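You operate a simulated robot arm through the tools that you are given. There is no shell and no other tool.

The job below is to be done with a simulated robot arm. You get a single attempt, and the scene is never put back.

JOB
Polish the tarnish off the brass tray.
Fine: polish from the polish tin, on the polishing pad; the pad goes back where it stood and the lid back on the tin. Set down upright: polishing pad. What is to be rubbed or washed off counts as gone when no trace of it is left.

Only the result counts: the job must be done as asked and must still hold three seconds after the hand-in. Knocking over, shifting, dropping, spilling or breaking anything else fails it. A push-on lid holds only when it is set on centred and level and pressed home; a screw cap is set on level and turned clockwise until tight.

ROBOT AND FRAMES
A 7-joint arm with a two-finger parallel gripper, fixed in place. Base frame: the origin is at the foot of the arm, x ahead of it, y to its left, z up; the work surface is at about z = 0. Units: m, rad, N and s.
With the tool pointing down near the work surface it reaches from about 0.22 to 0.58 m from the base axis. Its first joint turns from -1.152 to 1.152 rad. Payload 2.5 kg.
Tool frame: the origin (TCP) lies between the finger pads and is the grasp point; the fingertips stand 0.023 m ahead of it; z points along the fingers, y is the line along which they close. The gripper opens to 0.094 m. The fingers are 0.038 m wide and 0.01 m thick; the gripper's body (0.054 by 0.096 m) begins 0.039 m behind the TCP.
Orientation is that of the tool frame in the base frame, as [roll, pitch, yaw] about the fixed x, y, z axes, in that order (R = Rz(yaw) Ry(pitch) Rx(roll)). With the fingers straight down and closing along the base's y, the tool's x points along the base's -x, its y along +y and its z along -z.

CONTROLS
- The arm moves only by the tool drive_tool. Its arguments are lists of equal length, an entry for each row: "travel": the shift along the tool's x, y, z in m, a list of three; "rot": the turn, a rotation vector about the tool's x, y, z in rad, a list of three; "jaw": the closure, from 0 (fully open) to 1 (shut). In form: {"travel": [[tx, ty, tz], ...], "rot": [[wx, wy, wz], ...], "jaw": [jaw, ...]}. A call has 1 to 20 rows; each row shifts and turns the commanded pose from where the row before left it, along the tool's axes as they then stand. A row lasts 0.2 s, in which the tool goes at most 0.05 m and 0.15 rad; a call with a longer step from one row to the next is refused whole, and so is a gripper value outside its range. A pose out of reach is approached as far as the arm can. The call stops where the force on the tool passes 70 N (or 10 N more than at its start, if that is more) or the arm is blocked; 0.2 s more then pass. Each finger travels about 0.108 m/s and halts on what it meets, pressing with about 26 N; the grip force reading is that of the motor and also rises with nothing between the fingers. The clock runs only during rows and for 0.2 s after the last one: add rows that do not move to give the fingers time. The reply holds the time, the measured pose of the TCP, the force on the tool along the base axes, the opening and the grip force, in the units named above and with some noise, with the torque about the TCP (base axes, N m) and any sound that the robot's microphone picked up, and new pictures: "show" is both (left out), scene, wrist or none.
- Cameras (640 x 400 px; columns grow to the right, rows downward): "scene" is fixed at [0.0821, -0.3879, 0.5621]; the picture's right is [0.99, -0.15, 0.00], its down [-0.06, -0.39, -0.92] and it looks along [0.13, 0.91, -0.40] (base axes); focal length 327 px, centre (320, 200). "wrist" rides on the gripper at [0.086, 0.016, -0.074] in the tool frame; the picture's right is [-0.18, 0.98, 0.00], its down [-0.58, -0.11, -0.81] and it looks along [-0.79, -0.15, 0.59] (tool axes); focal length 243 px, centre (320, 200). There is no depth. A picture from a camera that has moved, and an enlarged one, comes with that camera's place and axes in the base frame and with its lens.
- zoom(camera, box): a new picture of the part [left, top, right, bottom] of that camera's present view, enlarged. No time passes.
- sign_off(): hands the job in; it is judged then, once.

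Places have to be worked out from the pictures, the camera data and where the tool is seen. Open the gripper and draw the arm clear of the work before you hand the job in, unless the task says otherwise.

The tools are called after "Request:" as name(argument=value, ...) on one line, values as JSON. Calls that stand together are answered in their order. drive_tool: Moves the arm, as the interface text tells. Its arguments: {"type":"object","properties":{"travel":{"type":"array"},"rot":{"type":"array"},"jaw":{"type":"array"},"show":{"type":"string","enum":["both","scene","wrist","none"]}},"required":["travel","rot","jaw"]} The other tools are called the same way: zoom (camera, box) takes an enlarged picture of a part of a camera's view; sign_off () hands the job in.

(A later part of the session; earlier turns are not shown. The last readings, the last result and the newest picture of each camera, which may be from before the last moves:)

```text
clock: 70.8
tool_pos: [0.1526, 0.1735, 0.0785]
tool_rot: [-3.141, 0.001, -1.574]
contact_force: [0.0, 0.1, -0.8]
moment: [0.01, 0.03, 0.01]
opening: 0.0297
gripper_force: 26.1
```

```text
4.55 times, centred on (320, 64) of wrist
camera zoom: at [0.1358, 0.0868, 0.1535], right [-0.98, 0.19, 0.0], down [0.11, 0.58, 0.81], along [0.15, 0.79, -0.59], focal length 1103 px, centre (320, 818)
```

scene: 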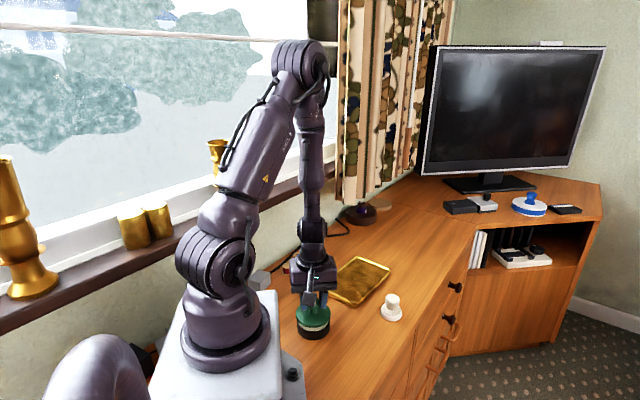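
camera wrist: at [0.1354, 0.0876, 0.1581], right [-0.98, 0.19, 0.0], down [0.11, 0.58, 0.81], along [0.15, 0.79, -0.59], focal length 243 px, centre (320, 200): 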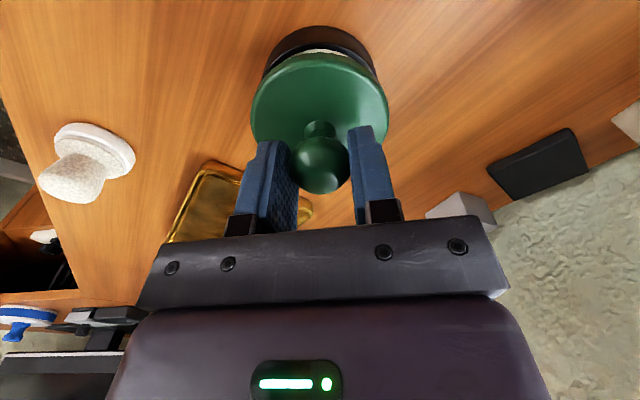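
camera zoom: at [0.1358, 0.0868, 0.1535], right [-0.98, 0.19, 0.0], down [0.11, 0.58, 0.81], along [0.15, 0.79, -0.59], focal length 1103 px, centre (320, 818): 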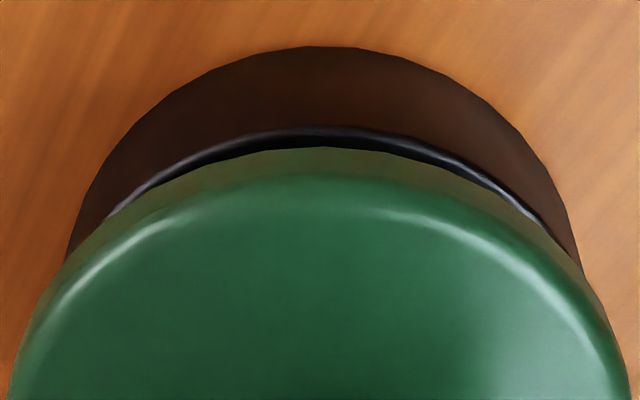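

The lid is now within about 0.4 mm. I'll lower another 2.5 mm with a small x trim and check again.

Request:
drive_tool(travel=[[0, 0.0003, 0.0012], [0, 0, 0.0013], [0, 0, 0]], rot=[[0, 0, 0], [0, 0, 0], [0, 0, 0]], jaw=[1, 1, 1], show="none")

Request:
zoom(camera="scene", box=[290, 310, 338, 340])

Request:
zoom(camera="wrist", box=[250, 20, 390, 108])

```text
clock: 71.6
tool_pos: [0.1501, 0.1754, 0.0754]
tool_rot: [3.141, 0.0, -1.573]
contact_force: [-0.2, -0.3, -1.2]
moment: [0.04, -0.01, 0.01]
opening: 0.0299
gripper_force: 26.0
```

```text
13.33 times, centred on (314, 325) of scene
camera zoom: at [0.0821, -0.3879, 0.5621], right [0.99, -0.15, 0.0], down [-0.06, -0.39, -0.92], along [0.13, 0.91, -0.4], focal length 4355 px, centre (400, -1467)
```

zoom: 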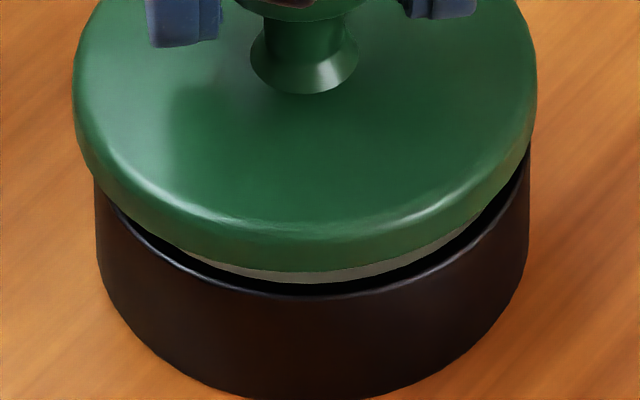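

```text
4.55 times, centred on (320, 64) of wrist
camera zoom: at [0.1344, 0.0876, 0.151], right [-0.98, 0.19, 0.0], down [0.11, 0.58, 0.81], along [0.15, 0.79, -0.59], focal length 1103 px, centre (320, 818)
```

zoom: 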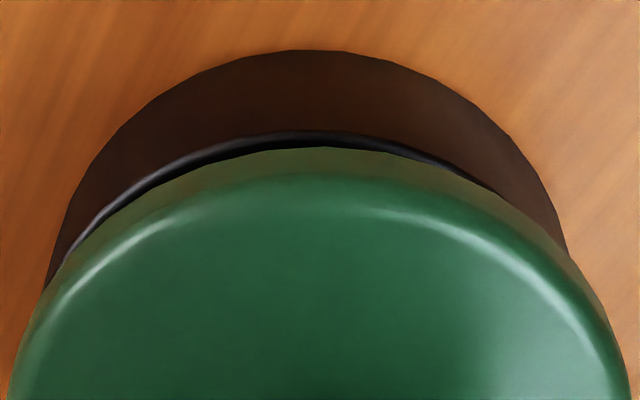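

The lid drifted to about 1.2 mm toward -x and 0.8 mm toward +y. I'll trim back in place.

Request:
drive_tool(travel=[[0.0008, -0.0012, 0], [0, 0, 0]], rot=[[0, 0, 0], [0, 0, 0]], jaw=[1, 1], show="none")

Request:
zoom(camera="scene", box=[290, 310, 338, 340])

Request:
zoom(camera="wrist", box=[250, 20, 390, 108])

```text
clock: 72.2
tool_pos: [0.1527, 0.1729, 0.076]
tool_rot: [-3.141, 0.0, -1.572]
contact_force: [0.1, 0.0, -0.4]
moment: [0.02, 0.02, 0.02]
opening: 0.0298
gripper_force: 26.0
```

```text
13.33 times, centred on (314, 325) of scene
camera zoom: at [0.0821, -0.3879, 0.5621], right [0.99, -0.15, 0.0], down [-0.06, -0.39, -0.92], along [0.13, 0.91, -0.4], focal length 4355 px, centre (400, -1467)
```

zoom: 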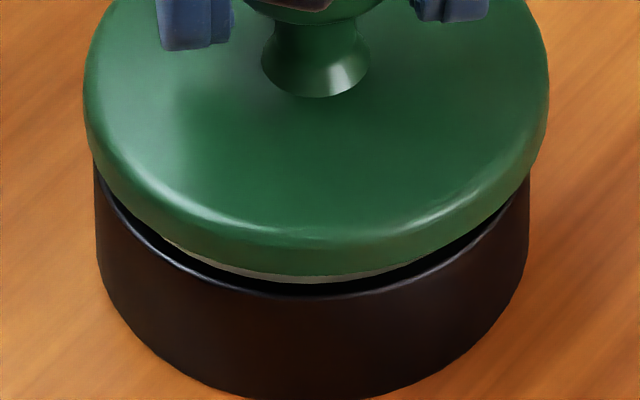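

```text
4.55 times, centred on (320, 64) of wrist
camera zoom: at [0.1361, 0.0862, 0.1514], right [-0.98, 0.19, 0.0], down [0.11, 0.58, 0.81], along [0.15, 0.79, -0.59], focal length 1103 px, centre (320, 818)
```

zoom: 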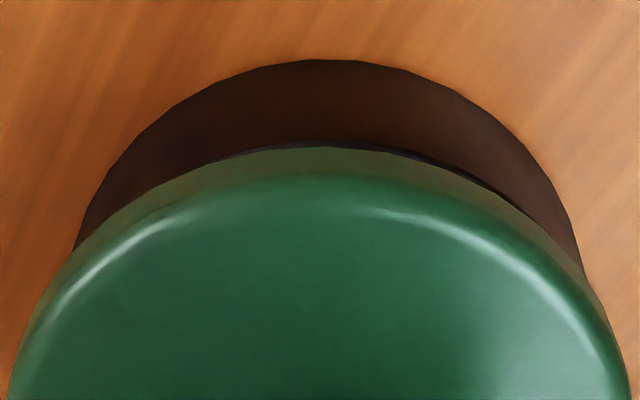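

The lid is now about 0.7 mm toward +x and 0.5 mm toward -y of the seated reference. I'll make another small trim.

Request:
drive_tool(travel=[[-0.0005, 0.0006, 0], [0, 0, 0]], rot=[[0, 0, 0], [0, 0, 0]], jaw=[1, 1], show="none")

Request:
zoom(camera="scene", box=[290, 310, 338, 340])

Request:
zoom(camera="wrist", box=[250, 20, 390, 108])

```text
clock: 72.8
tool_pos: [0.1526, 0.174, 0.0755]
tool_rot: [-3.14, -0.002, -1.573]
contact_force: [0.3, 0.9, -0.9]
moment: [0.01, 0.03, -0.04]
opening: 0.0298
gripper_force: 26.0
```

```text
13.33 times, centred on (314, 325) of scene
camera zoom: at [0.0821, -0.3879, 0.5621], right [0.99, -0.15, 0.0], down [-0.06, -0.39, -0.92], along [0.13, 0.91, -0.4], focal length 4355 px, centre (400, -1467)
```

zoom: 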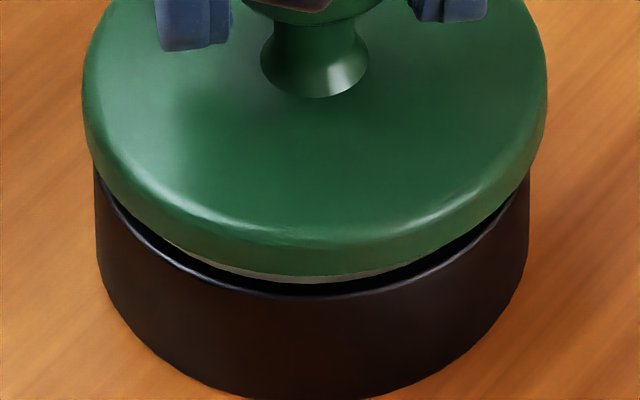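

```text
4.55 times, centred on (320, 64) of wrist
camera zoom: at [0.136, 0.0867, 0.1508], right [-0.98, 0.19, 0.0], down [0.11, 0.58, 0.81], along [0.15, 0.79, -0.59], focal length 1103 px, centre (320, 818)
```

zoom: 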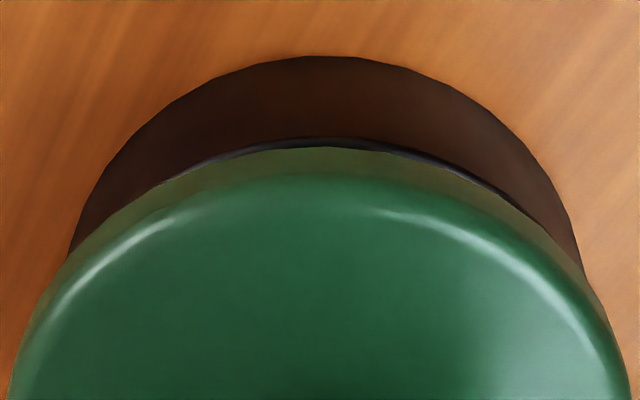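

Now it's 0.4–0.5 mm toward +x with y on target. I'll make one more fine trim.

Request:
drive_tool(travel=[[0, 0.0005, 0], [0, 0, 0]], rot=[[0, 0, 0], [0, 0, 0]], jaw=[1, 1], show="none")

Request:
zoom(camera="scene", box=[290, 310, 338, 340])

Request:
zoom(camera="wrist", box=[250, 20, 390, 108])

```text
clock: 73.4
tool_pos: [0.1507, 0.1729, 0.076]
tool_rot: [-3.141, 0.0, -1.573]
contact_force: [-0.7, -0.3, -0.8]
moment: [0.0, -0.01, 0.04]
opening: 0.0297
gripper_force: 26.1
```

```text
13.33 times, centred on (314, 325) of scene
camera zoom: at [0.0821, -0.3879, 0.5621], right [0.99, -0.15, 0.0], down [-0.06, -0.39, -0.92], along [0.13, 0.91, -0.4], focal length 4355 px, centre (400, -1467)
```

zoom: 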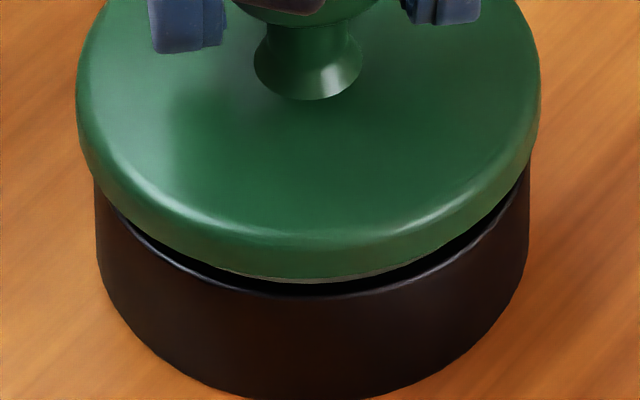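

```text
4.55 times, centred on (320, 64) of wrist
camera zoom: at [0.1349, 0.0866, 0.1506], right [-0.98, 0.19, 0.0], down [0.11, 0.58, 0.81], along [0.15, 0.79, -0.59], focal length 1103 px, centre (320, 818)
```

zoom: 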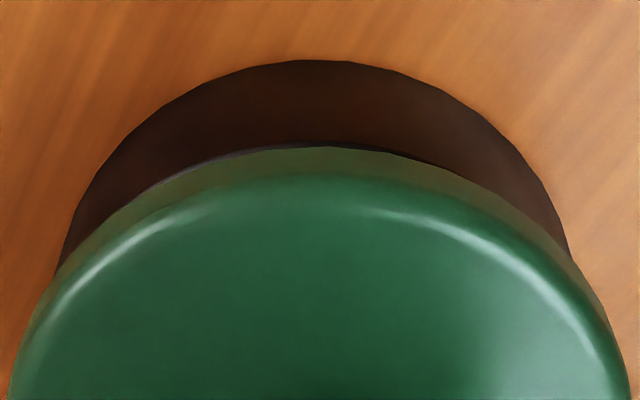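

Combining both views, the lid is about 1 mm toward -y and 0.6 mm toward -x relative to the tin axis. I'll trim by +1.2 mm in y and +0.6 mm in x.

Request:
drive_tool(travel=[[-0.0012, -0.0006, 0], [0, 0, 0]], rot=[[0, 0, 0], [0, 0, 0]], jaw=[1, 1], show="none")

Request:
zoom(camera="scene", box=[290, 310, 338, 340])

Request:
zoom(camera="wrist", box=[250, 20, 390, 108])

```text
clock: 74.0
tool_pos: [0.1507, 0.1752, 0.0749]
tool_rot: [3.141, 0.0, -1.572]
contact_force: [-0.7, 0.0, -0.4]
moment: [0.01, -0.03, -0.02]
opening: 0.0299
gripper_force: 26.3
```

```text
13.33 times, centred on (314, 325) of scene
camera zoom: at [0.0821, -0.3879, 0.5621], right [0.99, -0.15, 0.0], down [-0.06, -0.39, -0.92], along [0.13, 0.91, -0.4], focal length 4355 px, centre (400, -1467)
```

zoom: 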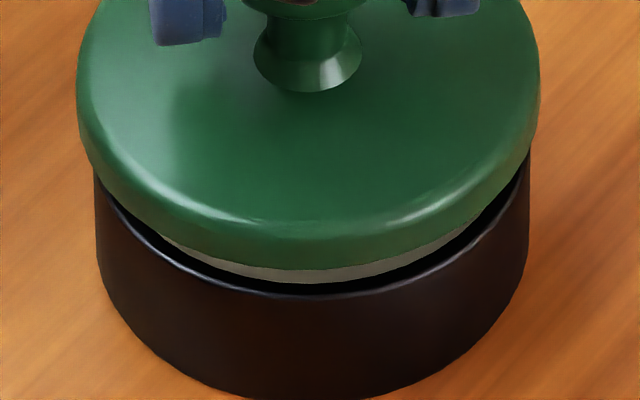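

```text
4.55 times, centred on (320, 64) of wrist
camera zoom: at [0.1351, 0.0882, 0.1508], right [-0.98, 0.19, 0.0], down [0.11, 0.58, 0.81], along [0.15, 0.79, -0.59], focal length 1103 px, centre (320, 818)
```

zoom: 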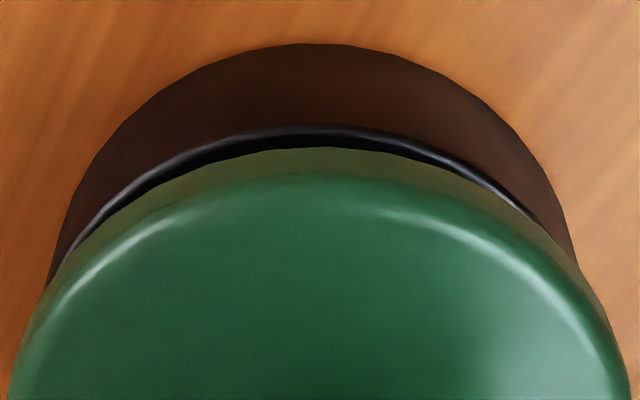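

The lid is close now: about 0.5 mm toward -x and perhaps 0.4 mm toward +y. I'll make one more fine trim before pressing down.

Request:
drive_tool(travel=[[0.0003, -0.0004, 0], [0, 0, 0]], rot=[[0, 0, 0], [0, 0, 0]], jaw=[1, 1], show="none")

Request:
zoom(camera="scene", box=[290, 310, 338, 340])

Request:
zoom(camera="wrist", box=[250, 20, 390, 108])

```text
clock: 74.6
tool_pos: [0.1505, 0.1751, 0.0757]
tool_rot: [3.141, 0.001, -1.573]
contact_force: [0.4, -0.1, 0.1]
moment: [-0.03, 0.04, 0.0]
opening: 0.0299
gripper_force: 25.9
```

```text
13.33 times, centred on (314, 325) of scene
camera zoom: at [0.0821, -0.3879, 0.5621], right [0.99, -0.15, 0.0], down [-0.06, -0.39, -0.92], along [0.13, 0.91, -0.4], focal length 4355 px, centre (400, -1467)
```

zoom: 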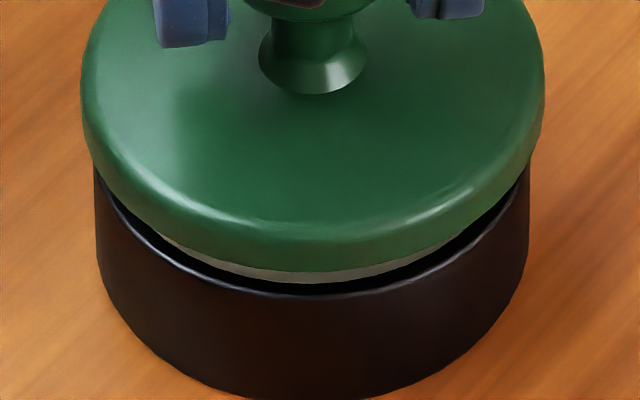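

```text
4.55 times, centred on (320, 64) of wrist
camera zoom: at [0.1358, 0.0882, 0.1503], right [-0.98, 0.19, 0.0], down [0.11, 0.58, 0.81], along [0.15, 0.79, -0.59], focal length 1103 px, centre (320, 818)
```

zoom: 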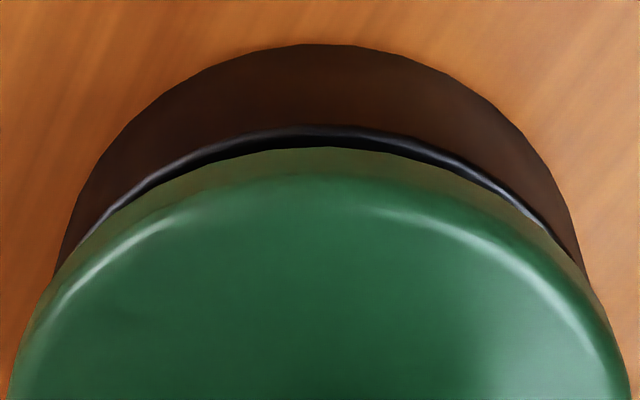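

The lid is aligned to within about 0.3 mm. I'll lower 1.2 mm and check pose and force.

Request:
drive_tool(travel=[[0.0003, 0, 0.0006], [0, 0, 0.0006], [0, 0, 0]], rot=[[0, 0, 0], [0, 0, 0], [0, 0, 0]], jaw=[1, 1, 1], show="none")

Request:
zoom(camera="scene", box=[290, 310, 338, 340])

Request:
zoom(camera="wrist", box=[250, 20, 390, 108])

```text
clock: 75.4
tool_pos: [0.1522, 0.1749, 0.0749]
tool_rot: [3.142, -0.001, -1.57]
contact_force: [0.1, 0.4, -0.2]
moment: [0.0, 0.0, -0.02]
opening: 0.0299
gripper_force: 26.6
```

```text
13.33 times, centred on (314, 325) of scene
camera zoom: at [0.0821, -0.3879, 0.5621], right [0.99, -0.15, 0.0], down [-0.06, -0.39, -0.92], along [0.13, 0.91, -0.4], focal length 4355 px, centre (400, -1467)
```

zoom: 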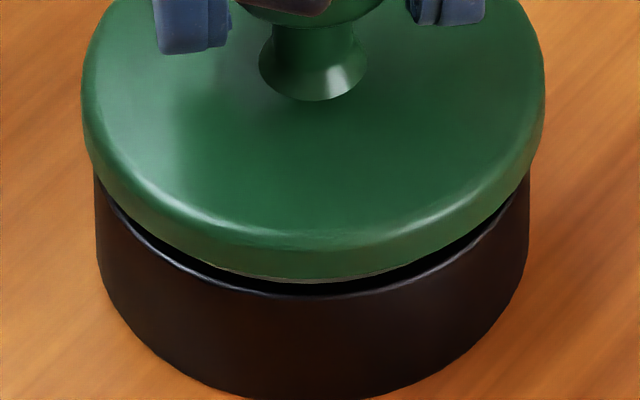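

```text
4.55 times, centred on (320, 64) of wrist
camera zoom: at [0.1358, 0.0879, 0.1491], right [-0.98, 0.19, 0.0], down [0.11, 0.58, 0.81], along [0.15, 0.79, -0.59], focal length 1103 px, centre (320, 818)
```

zoom: 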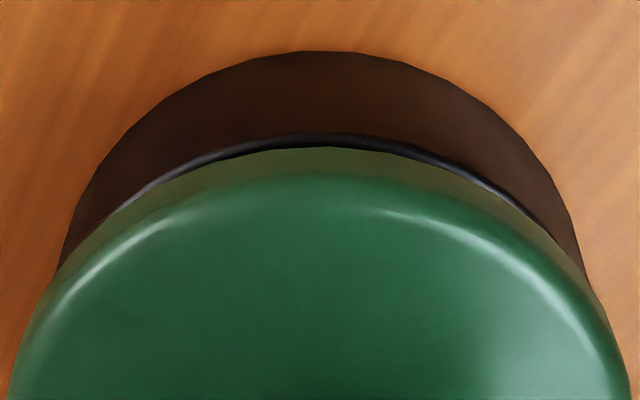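

Alignment is holding, with no force and about 3–4 mm left to seat. I'll lower another 1 mm.

Request:
drive_tool(travel=[[0, 0.0003, 0.0005], [0, 0, 0.0005], [0, 0, 0]], rot=[[0, 0, 0], [0, 0, 0], [0, 0, 0]], jaw=[1, 1, 1], show="none")

Request:
zoom(camera="scene", box=[290, 310, 338, 340])

Request:
zoom(camera="wrist", box=[250, 20, 390, 108])

```text
clock: 76.2
tool_pos: [0.1524, 0.1759, 0.0737]
tool_rot: [-3.141, -0.001, -1.572]
contact_force: [0.0, 0.3, 0.2]
moment: [-0.02, 0.03, 0.01]
opening: 0.03
gripper_force: 25.9
```

```text
13.33 times, centred on (314, 325) of scene
camera zoom: at [0.0821, -0.3879, 0.5621], right [0.99, -0.15, 0.0], down [-0.06, -0.39, -0.92], along [0.13, 0.91, -0.4], focal length 4355 px, centre (400, -1467)
```

zoom: 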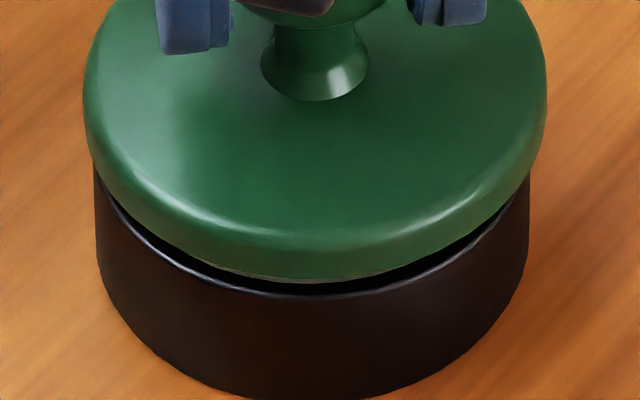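

```text
4.55 times, centred on (320, 64) of wrist
camera zoom: at [0.1362, 0.0884, 0.1485], right [-0.98, 0.19, 0.0], down [0.11, 0.58, 0.81], along [0.15, 0.79, -0.59], focal length 1103 px, centre (320, 818)
```

zoom: 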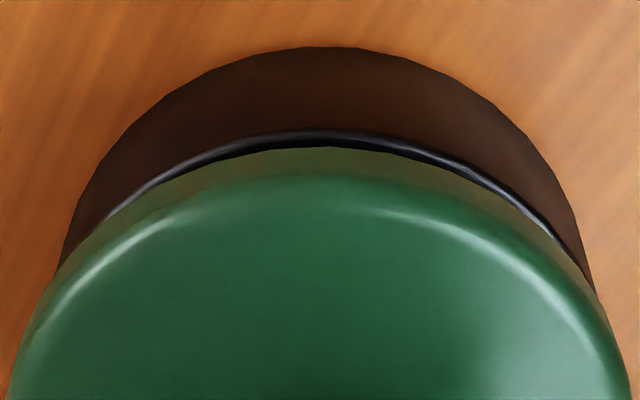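

It drifted 0.6 mm toward +x and +y. I'll trim back while lowering 0.6 mm.

Request:
drive_tool(travel=[[0.0005, 0.0006, 0.0003], [0, 0, 0.0003], [0, 0, 0]], rot=[[0, 0, 0], [0, 0, 0], [0, 0, 0]], jaw=[1, 1, 1], show="none")

Request:
zoom(camera="scene", box=[290, 310, 338, 340])

Request:
zoom(camera="wrist", box=[250, 20, 390, 108])

```text
clock: 77.0
tool_pos: [0.151, 0.1746, 0.0728]
tool_rot: [3.141, 0.0, -1.572]
contact_force: [0.8, -0.4, -1.1]
moment: [0.02, 0.02, 0.01]
opening: 0.0299
gripper_force: 26.2
```

```text
13.33 times, centred on (314, 325) of scene
camera zoom: at [0.0821, -0.3879, 0.5621], right [0.99, -0.15, 0.0], down [-0.06, -0.39, -0.92], along [0.13, 0.91, -0.4], focal length 4355 px, centre (400, -1467)
```

zoom: 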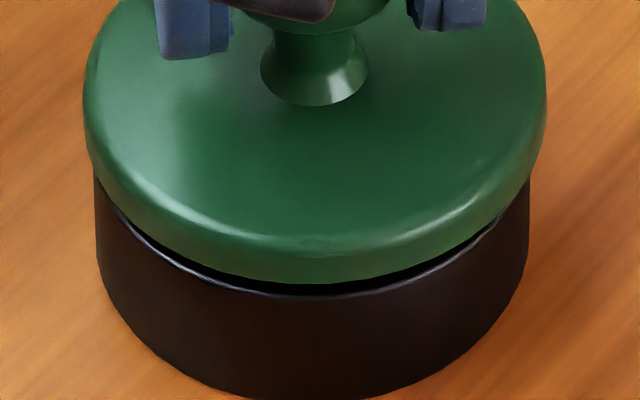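

```text
4.55 times, centred on (320, 64) of wrist
camera zoom: at [0.1361, 0.0883, 0.1476], right [-0.98, 0.19, 0.0], down [0.11, 0.58, 0.81], along [0.15, 0.79, -0.59], focal length 1103 px, centre (320, 818)
```

zoom: 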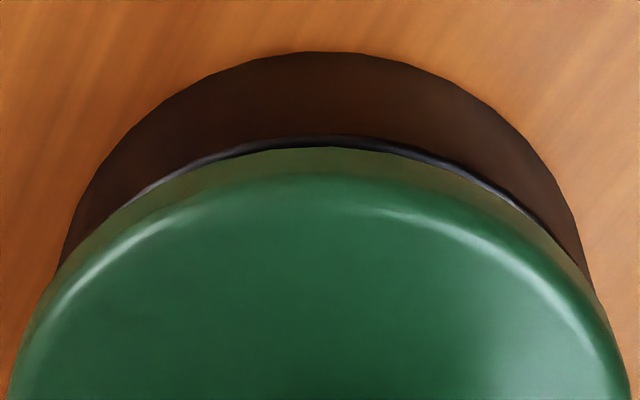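

There's no contact force, with about 2–2.5 mm left. I'll continue lowering 0.8 mm with a slight x trim.

Request:
drive_tool(travel=[[0.0003, 0.0004, 0.0004], [0, 0, 0.0004], [0, 0, 0]], rot=[[0, 0, 0], [0, 0, 0], [0, 0, 0]], jaw=[1, 1, 1], show="none")

Request:
zoom(camera="scene", box=[290, 310, 338, 340])

Request:
zoom(camera="wrist", box=[250, 20, 390, 108])

```text
clock: 77.8
tool_pos: [0.1511, 0.1735, 0.0731]
tool_rot: [-3.14, 0.0, -1.573]
contact_force: [-0.8, 0.2, -0.7]
moment: [0.0, 0.0, 0.0]
opening: 0.0298
gripper_force: 25.6
```

```text
13.33 times, centred on (314, 325) of scene
camera zoom: at [0.0821, -0.3879, 0.5621], right [0.99, -0.15, 0.0], down [-0.06, -0.39, -0.92], along [0.13, 0.91, -0.4], focal length 4355 px, centre (400, -1467)
```

zoom: 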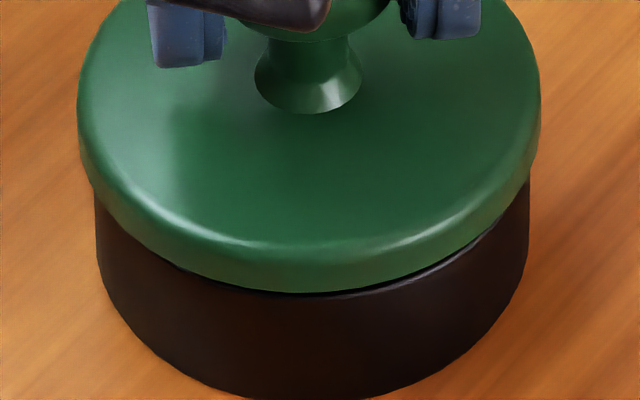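

```text
4.55 times, centred on (320, 64) of wrist
camera zoom: at [0.135, 0.0871, 0.1472], right [-0.98, 0.19, 0.0], down [0.11, 0.58, 0.81], along [0.15, 0.79, -0.59], focal length 1103 px, centre (320, 818)
```

zoom: 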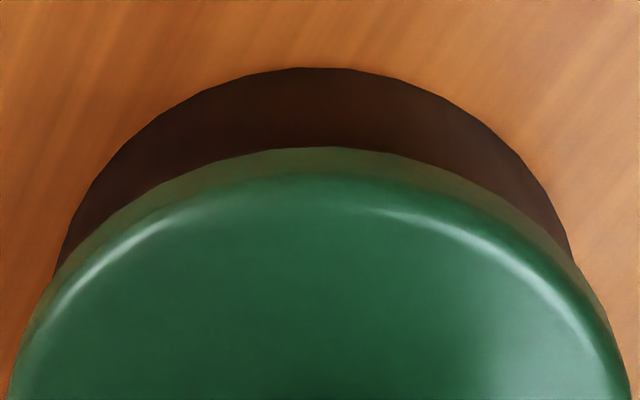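

Now it's at -0.4 mm x and about -0.7 mm y. I'll trim back and lower 0.6 mm more.

Request:
drive_tool(travel=[[-0.0006, -0.0003, 0.0003], [0, 0, 0.0003], [0, 0, 0]], rot=[[0, 0, 0], [0, 0, 0], [0, 0, 0]], jaw=[1, 1, 1], show="none")

Request:
zoom(camera="scene", box=[290, 310, 338, 340])

Request:
zoom(camera="wrist", box=[250, 20, 390, 108])

```text
clock: 78.6
tool_pos: [0.1501, 0.1742, 0.0713]
tool_rot: [-3.141, 0.001, -1.573]
contact_force: [0.4, -0.4, -0.1]
moment: [-0.04, 0.0, -0.01]
opening: 0.0299
gripper_force: 25.8
```

```text
13.33 times, centred on (314, 325) of scene
camera zoom: at [0.0821, -0.3879, 0.5621], right [0.99, -0.15, 0.0], down [-0.06, -0.39, -0.92], along [0.13, 0.91, -0.4], focal length 4355 px, centre (400, -1467)
```

zoom: 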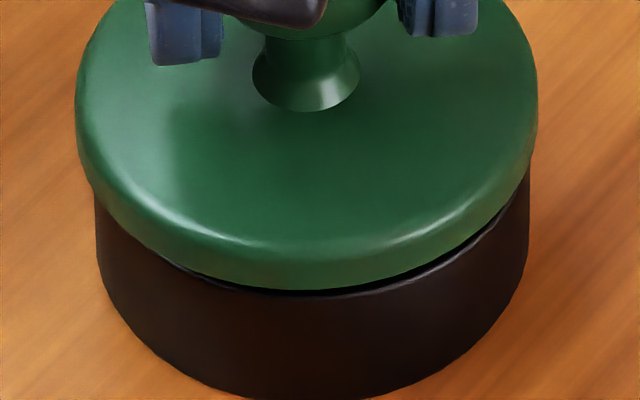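

```text
4.55 times, centred on (320, 64) of wrist
camera zoom: at [0.1347, 0.0878, 0.1471], right [-0.98, 0.19, 0.0], down [0.11, 0.58, 0.81], along [0.15, 0.79, -0.59], focal length 1103 px, centre (320, 818)
```

zoom: 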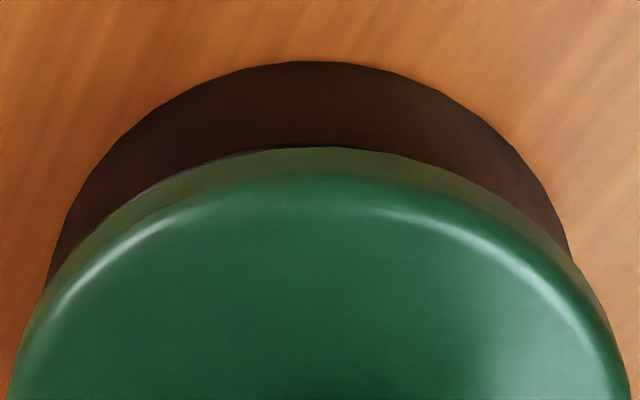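

y is good now, and x is about -0.8 mm. I'll trim +0.8 mm in x and lower 0.6 mm.

Request:
drive_tool(travel=[[0, -0.0008, 0.0003], [0, 0, 0.0003], [0, 0, 0]], rot=[[0, 0, 0], [0, 0, 0], [0, 0, 0]], jaw=[1, 1, 1], show="none")

Request:
zoom(camera="scene", box=[290, 310, 338, 340])

Request:
zoom(camera="wrist", box=[250, 20, 390, 108])

```text
clock: 79.4
tool_pos: [0.1523, 0.1751, 0.0698]
tool_rot: [3.141, -0.001, -1.572]
contact_force: [-0.5, -0.2, -0.2]
moment: [0.0, 0.0, -0.01]
opening: 0.03
gripper_force: 26.0
```

```text
13.33 times, centred on (314, 325) of scene
camera zoom: at [0.0821, -0.3879, 0.5621], right [0.99, -0.15, 0.0], down [-0.06, -0.39, -0.92], along [0.13, 0.91, -0.4], focal length 4355 px, centre (400, -1467)
```

zoom: 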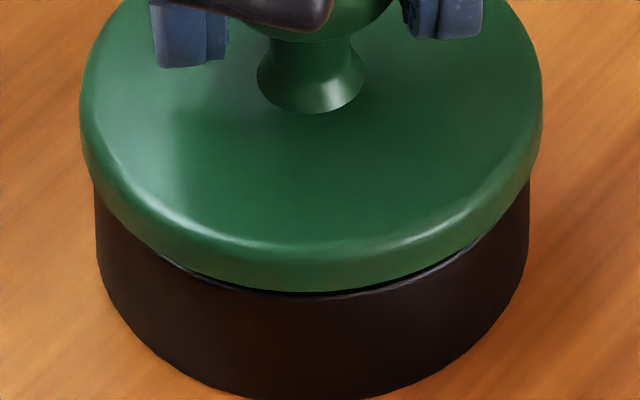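

```text
4.55 times, centred on (320, 64) of wrist
camera zoom: at [0.1355, 0.0881, 0.1462], right [-0.98, 0.19, 0.0], down [0.11, 0.58, 0.81], along [0.15, 0.79, -0.59], focal length 1103 px, centre (320, 818)
```

zoom: 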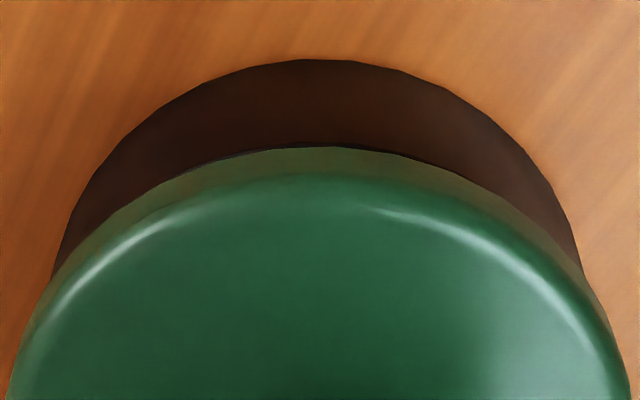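

The lid is centred in x now, with no force and about 1 mm left to the seat. I'll lower in 0.5 mm increments.

Request:
drive_tool(travel=[[0.0002, 0, 0.0003], [0, 0, 0.0003], [0, 0, 0]], rot=[[0, 0, 0], [0, 0, 0], [0, 0, 0]], jaw=[1, 1, 1], show="none")

Request:
zoom(camera="scene", box=[290, 310, 338, 340])

Request:
zoom(camera="wrist", box=[250, 20, 390, 108])

```text
clock: 80.2
tool_pos: [0.1495, 0.1743, 0.0697]
tool_rot: [-3.141, 0.0, -1.574]
contact_force: [-0.3, 0.4, 0.5]
moment: [-0.03, 0.0, 0.01]
opening: 0.0296
gripper_force: 25.9
```

```text
13.33 times, centred on (314, 325) of scene
camera zoom: at [0.0821, -0.3879, 0.5621], right [0.99, -0.15, 0.0], down [-0.06, -0.39, -0.92], along [0.13, 0.91, -0.4], focal length 4355 px, centre (400, -1467)
```

zoom: 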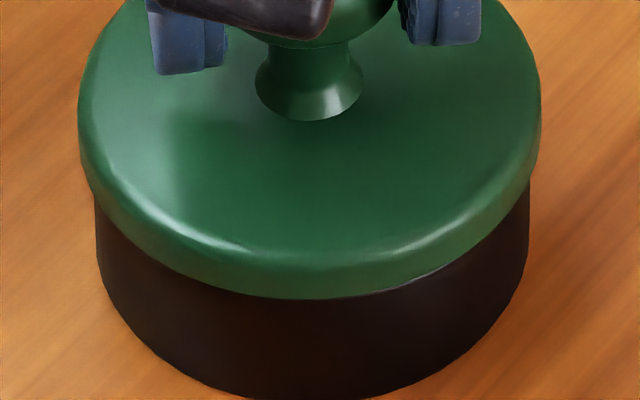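

```text
4.55 times, centred on (320, 64) of wrist
camera zoom: at [0.1351, 0.0871, 0.1458], right [-0.98, 0.19, 0.0], down [0.11, 0.58, 0.81], along [0.15, 0.79, -0.59], focal length 1103 px, centre (320, 818)
```

zoom: 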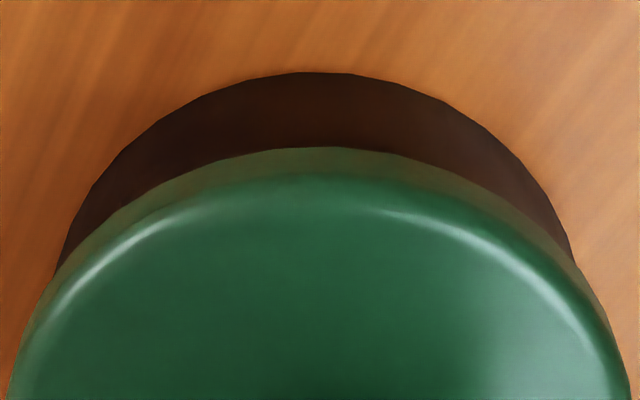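

The lid edge is almost at its original seated line. I'll trim y by +0.6 mm and x by +0.3 mm, then lower 0.4 mm.

Request:
drive_tool(travel=[[-0.0006, -0.0003, 0.0002], [0, 0, 0.0002], [0, 0, 0]], rot=[[0, 0, 0], [0, 0, 0], [0, 0, 0]], jaw=[1, 1, 1], show="none")

Request:
zoom(camera="scene", box=[290, 310, 338, 340])

Request:
zoom(camera="wrist", box=[250, 20, 390, 108])

```text
clock: 81.0
tool_pos: [0.1526, 0.175, 0.0695]
tool_rot: [-3.14, 0.0, -1.572]
contact_force: [0.0, 0.7, -0.6]
moment: [0.0, 0.03, 0.02]
opening: 0.03
gripper_force: 26.2
```

```text
13.33 times, centred on (314, 325) of scene
camera zoom: at [0.0821, -0.3879, 0.5621], right [0.99, -0.15, 0.0], down [-0.06, -0.39, -0.92], along [0.13, 0.91, -0.4], focal length 4355 px, centre (400, -1467)
```

zoom: 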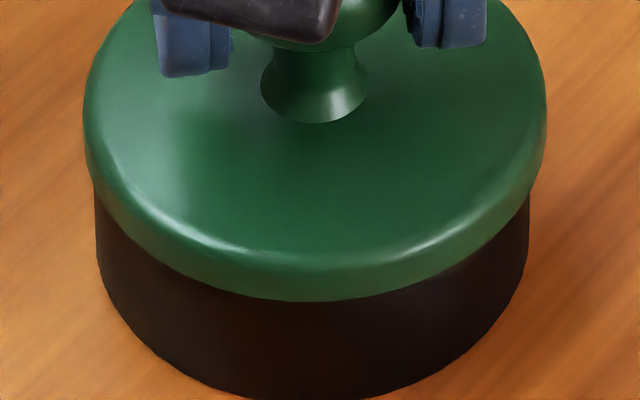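

```text
4.55 times, centred on (320, 64) of wrist
camera zoom: at [0.1359, 0.0871, 0.1451], right [-0.98, 0.19, 0.0], down [0.11, 0.58, 0.81], along [0.15, 0.79, -0.59], focal length 1103 px, centre (320, 818)
```

zoom: 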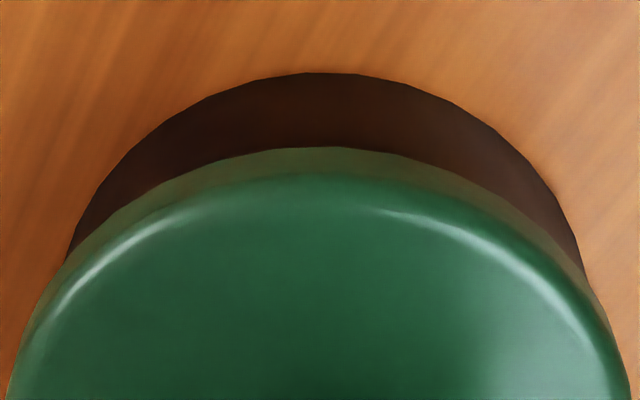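

There's still no contact at 0.9 mm below the original grasp height, which fits the lid sitting slightly higher in the hand. I'll trim and lower 0.4 mm more.

Request:
drive_tool(travel=[[-0.0008, 0.0005, 0.0002], [0, 0, 0.0002], [0, 0, 0]], rot=[[0, 0, 0], [0, 0, 0], [0, 0, 0]], jaw=[1, 1, 1], show="none")

Request:
zoom(camera="scene", box=[290, 310, 338, 340])

Request:
zoom(camera="wrist", box=[250, 20, 390, 108])

```text
clock: 81.8
tool_pos: [0.1516, 0.1765, 0.0697]
tool_rot: [3.141, 0.0, -1.573]
contact_force: [0.3, -0.2, -0.5]
moment: [-0.01, 0.02, -0.01]
opening: 0.0296
gripper_force: 25.3
```

```text
13.33 times, centred on (314, 325) of scene
camera zoom: at [0.0821, -0.3879, 0.5621], right [0.99, -0.15, 0.0], down [-0.06, -0.39, -0.92], along [0.13, 0.91, -0.4], focal length 4355 px, centre (400, -1467)
```

zoom: 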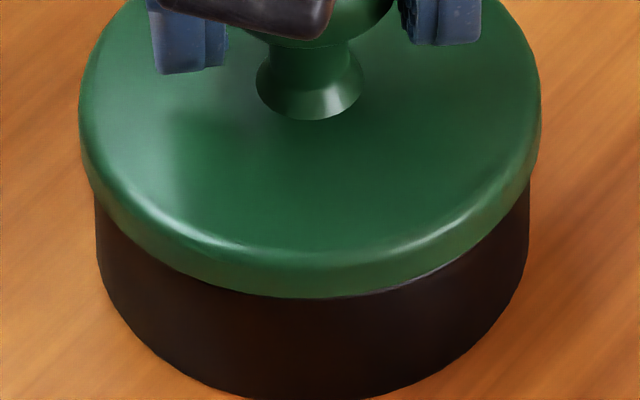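

```text
4.55 times, centred on (320, 64) of wrist
camera zoom: at [0.1353, 0.0882, 0.1448], right [-0.98, 0.19, 0.0], down [0.11, 0.58, 0.81], along [0.15, 0.79, -0.59], focal length 1103 px, centre (320, 818)
```

zoom: 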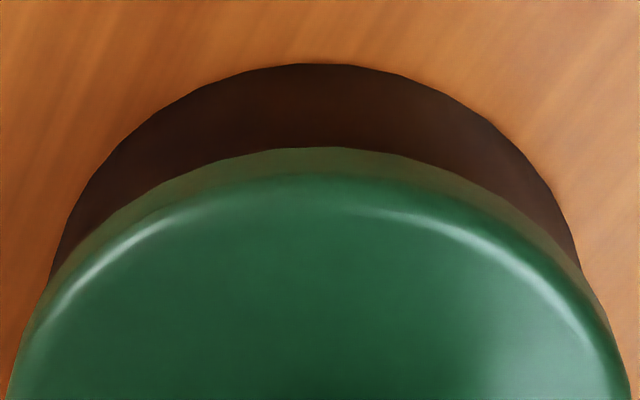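

Well aligned (x -0.25 mm, y +0.3 mm), still no contact. I'll lower 0.5 mm more.

Request:
drive_tool(travel=[[0.0002, -0.0002, 0.0003], [0, 0, 0.0002], [0, 0, 0]], rot=[[0, 0, 0], [0, 0, 0], [0, 0, 0]], jaw=[1, 1, 1], show="none")

Request:
zoom(camera="scene", box=[290, 310, 338, 340])

Request:
zoom(camera="wrist", box=[250, 20, 390, 108])

```text
clock: 82.6
tool_pos: [0.1515, 0.175, 0.0692]
tool_rot: [-3.141, -0.001, -1.574]
contact_force: [2.1, -8.3, 9.6]
moment: [-0.03, 0.06, 0.02]
opening: 0.0298
gripper_force: 25.8
heard: snap
```

```text
13.33 times, centred on (314, 325) of scene
camera zoom: at [0.0821, -0.3879, 0.5621], right [0.99, -0.15, 0.0], down [-0.06, -0.39, -0.92], along [0.13, 0.91, -0.4], focal length 4355 px, centre (400, -1467)
```

zoom: 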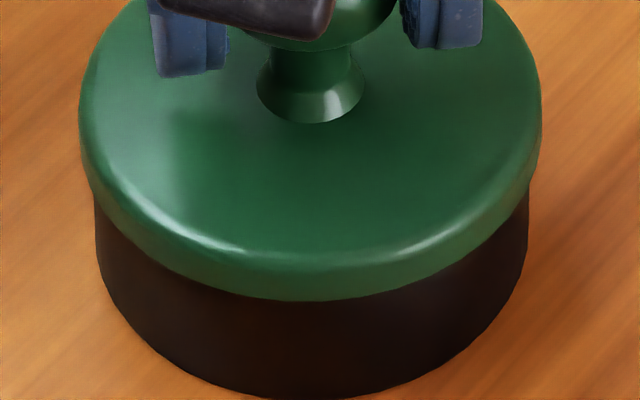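

```text
4.55 times, centred on (320, 64) of wrist
camera zoom: at [0.1354, 0.088, 0.1448], right [-0.98, 0.19, 0.0], down [0.11, 0.58, 0.8], along [0.15, 0.79, -0.59], focal length 1103 px, centre (320, 818)
```

zoom: 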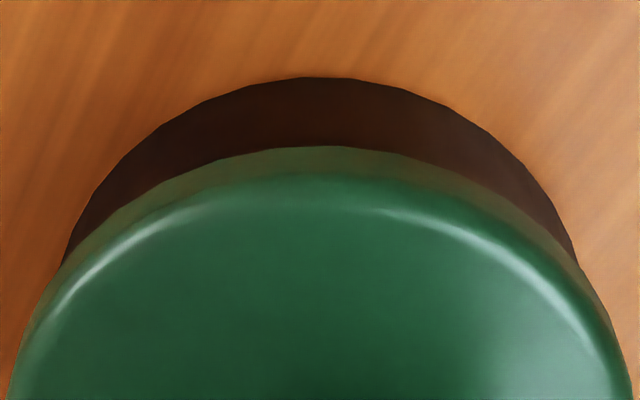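

A snap was heard with about 10 N, so the lid engaged. I'll check whether the tin has stayed in its place.

Request:
zoom(camera="scene", box=[282, 302, 346, 342])

Request:
zoom(camera="scene", box=[270, 270, 366, 350])

Request:
zoom(camera="wrist", box=[230, 20, 410, 220])

```text
10.00 times, centred on (314, 322) of scene
camera zoom: at [0.0821, -0.3879, 0.5621], right [0.99, -0.15, 0.0], down [-0.06, -0.39, -0.92], along [0.13, 0.91, -0.4], focal length 3266 px, centre (380, -1020)
```

zoom: 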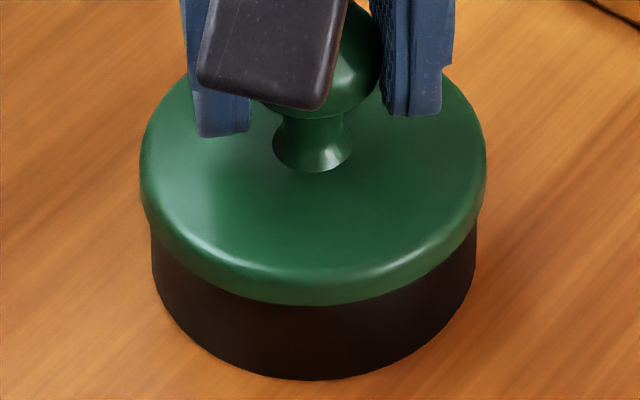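

```text
5.00 times, centred on (318, 310) of scene
camera zoom: at [0.0821, -0.3879, 0.5621], right [0.99, -0.15, 0.0], down [-0.06, -0.39, -0.92], along [0.13, 0.91, -0.4], focal length 1633 px, centre (330, -350)
```

zoom: 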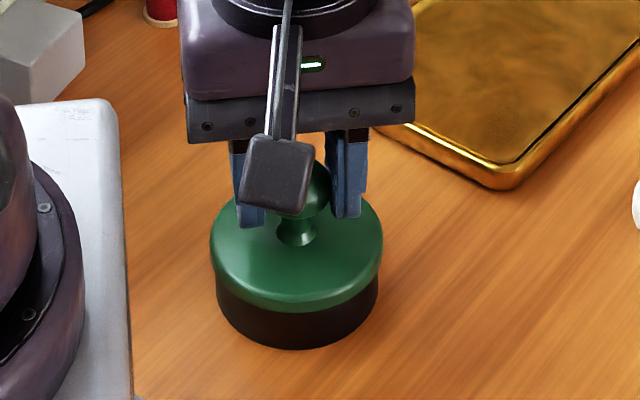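

```text
2.00 times, centred on (320, 120) of wrist
camera zoom: at [0.1354, 0.088, 0.1448], right [-0.98, 0.19, 0.0], down [0.11, 0.58, 0.8], along [0.15, 0.79, -0.59], focal length 485 px, centre (320, 360)
```

zoom: 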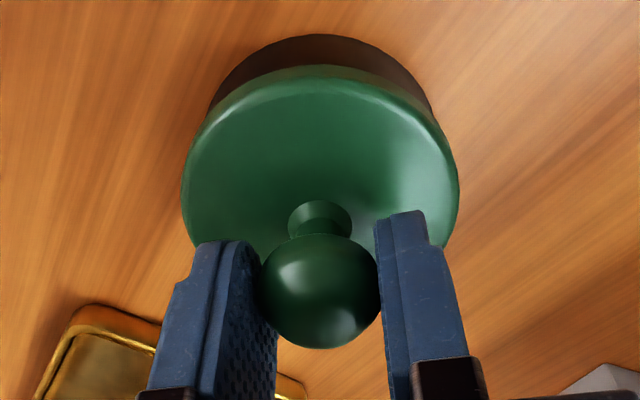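

The tin followed the lid by about 1 mm at most as it snapped in, and it stays flat on the table. I'll press down a bit more to make sure the lid is fully home, relaxing the small y load.

Request:
drive_tool(travel=[[0.0004, 0, 0.0005], [0, 0, 0.0005], [0, 0, 0]], rot=[[0, 0, 0], [0, 0, 0], [0, 0, 0]], jaw=[1, 1, 1], show="none")

Request:
zoom(camera="scene", box=[282, 302, 346, 342])

Request:
zoom(camera="wrist", box=[250, 20, 390, 108])

```text
clock: 83.4
tool_pos: [0.1519, 0.1749, 0.0684]
tool_rot: [-3.141, 0.0, -1.572]
contact_force: [-1.4, -8.5, 32.2]
moment: [-0.11, 0.06, 0.08]
opening: 0.0299
gripper_force: 25.5
```

```text
10.00 times, centred on (314, 322) of scene
camera zoom: at [0.0821, -0.3879, 0.562], right [0.99, -0.15, 0.0], down [-0.06, -0.39, -0.92], along [0.13, 0.91, -0.4], focal length 3266 px, centre (380, -1020)
```

zoom: 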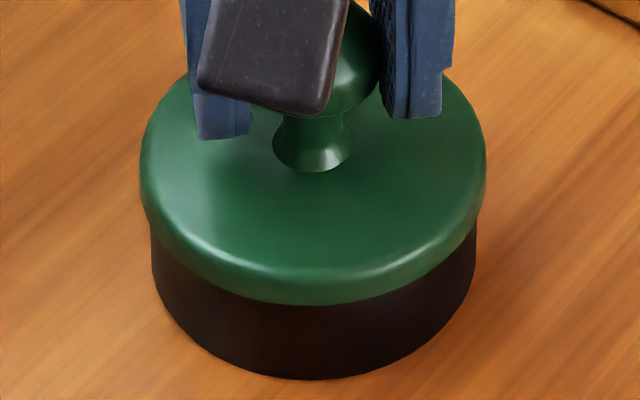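

```text
4.55 times, centred on (320, 64) of wrist
camera zoom: at [0.1355, 0.0882, 0.1435], right [-0.98, 0.19, 0.0], down [0.11, 0.58, 0.81], along [0.15, 0.79, -0.59], focal length 1103 px, centre (320, 818)
```

zoom: 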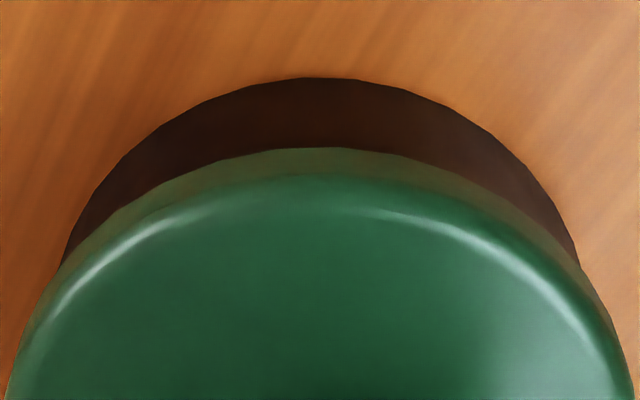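

The lid is pressed home with 32 N, and its edge is back on the original seated line. I'll ease off slightly and open the jaws.

Request:
drive_tool(travel=[[0, 0, -0.0006], [0, 0, 0], [0, 0, 0], [0, 0, 0], [0, 0, 0]], rot=[[0, 0, 0], [0, 0, 0], [0, 0, 0], [0, 0, 0], [0, 0, 0]], jaw=[1, 0.6, 0.4, 0.3, 0.3])

Request:
zoom(camera="scene", box=[282, 302, 346, 342])

Request:
zoom(camera="wrist", box=[230, 20, 410, 220])

```text
clock: 84.6
tool_pos: [0.1515, 0.1747, 0.0688]
tool_rot: [-3.141, 0.001, -1.573]
contact_force: [-0.2, 0.2, 0.0]
moment: [-0.01, -0.03, 0.0]
opening: 0.066
gripper_force: 0.1
camera wrist: at [0.135, 0.0875, 0.1443], right [-0.98, 0.19, 0.0], down [0.11, 0.58, 0.81], along [0.15, 0.79, -0.59], focal length 243 px, centre (320, 200)
```

scene: 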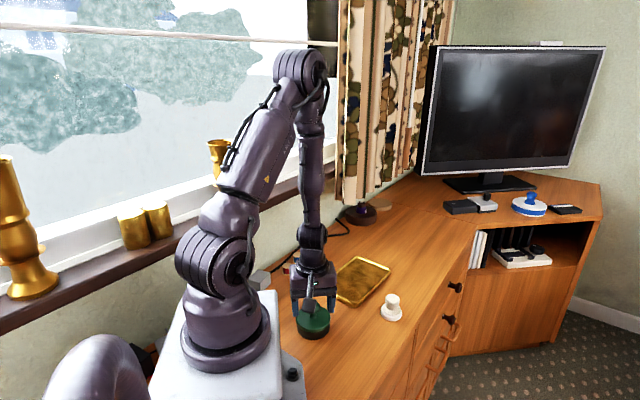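
wrist: 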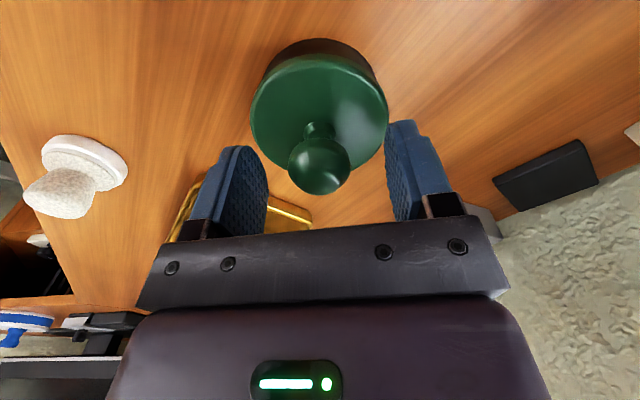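

```text
10.00 times, centred on (314, 322) of scene
camera zoom: at [0.0821, -0.3879, 0.5621], right [0.99, -0.15, 0.0], down [-0.06, -0.39, -0.92], along [0.13, 0.91, -0.4], focal length 3266 px, centre (380, -1020)
```

zoom: 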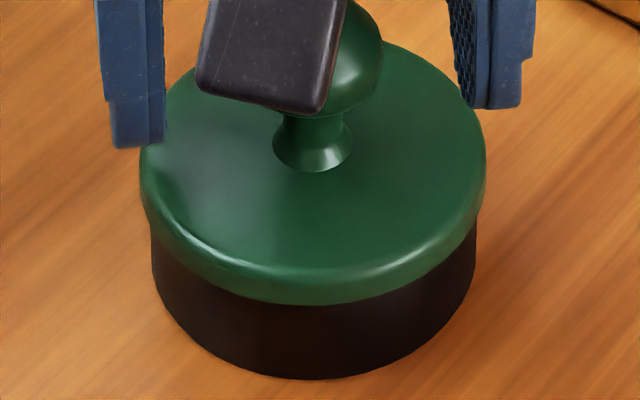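

```text
2.00 times, centred on (320, 120) of wrist
camera zoom: at [0.135, 0.0875, 0.1443], right [-0.98, 0.19, 0.0], down [0.11, 0.58, 0.81], along [0.15, 0.79, -0.59], focal length 485 px, centre (320, 360)
```

zoom: 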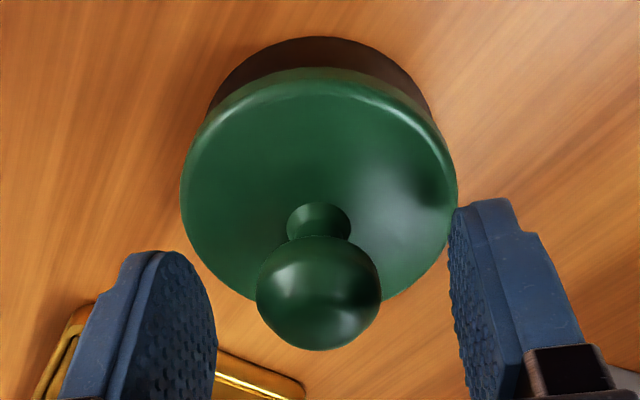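

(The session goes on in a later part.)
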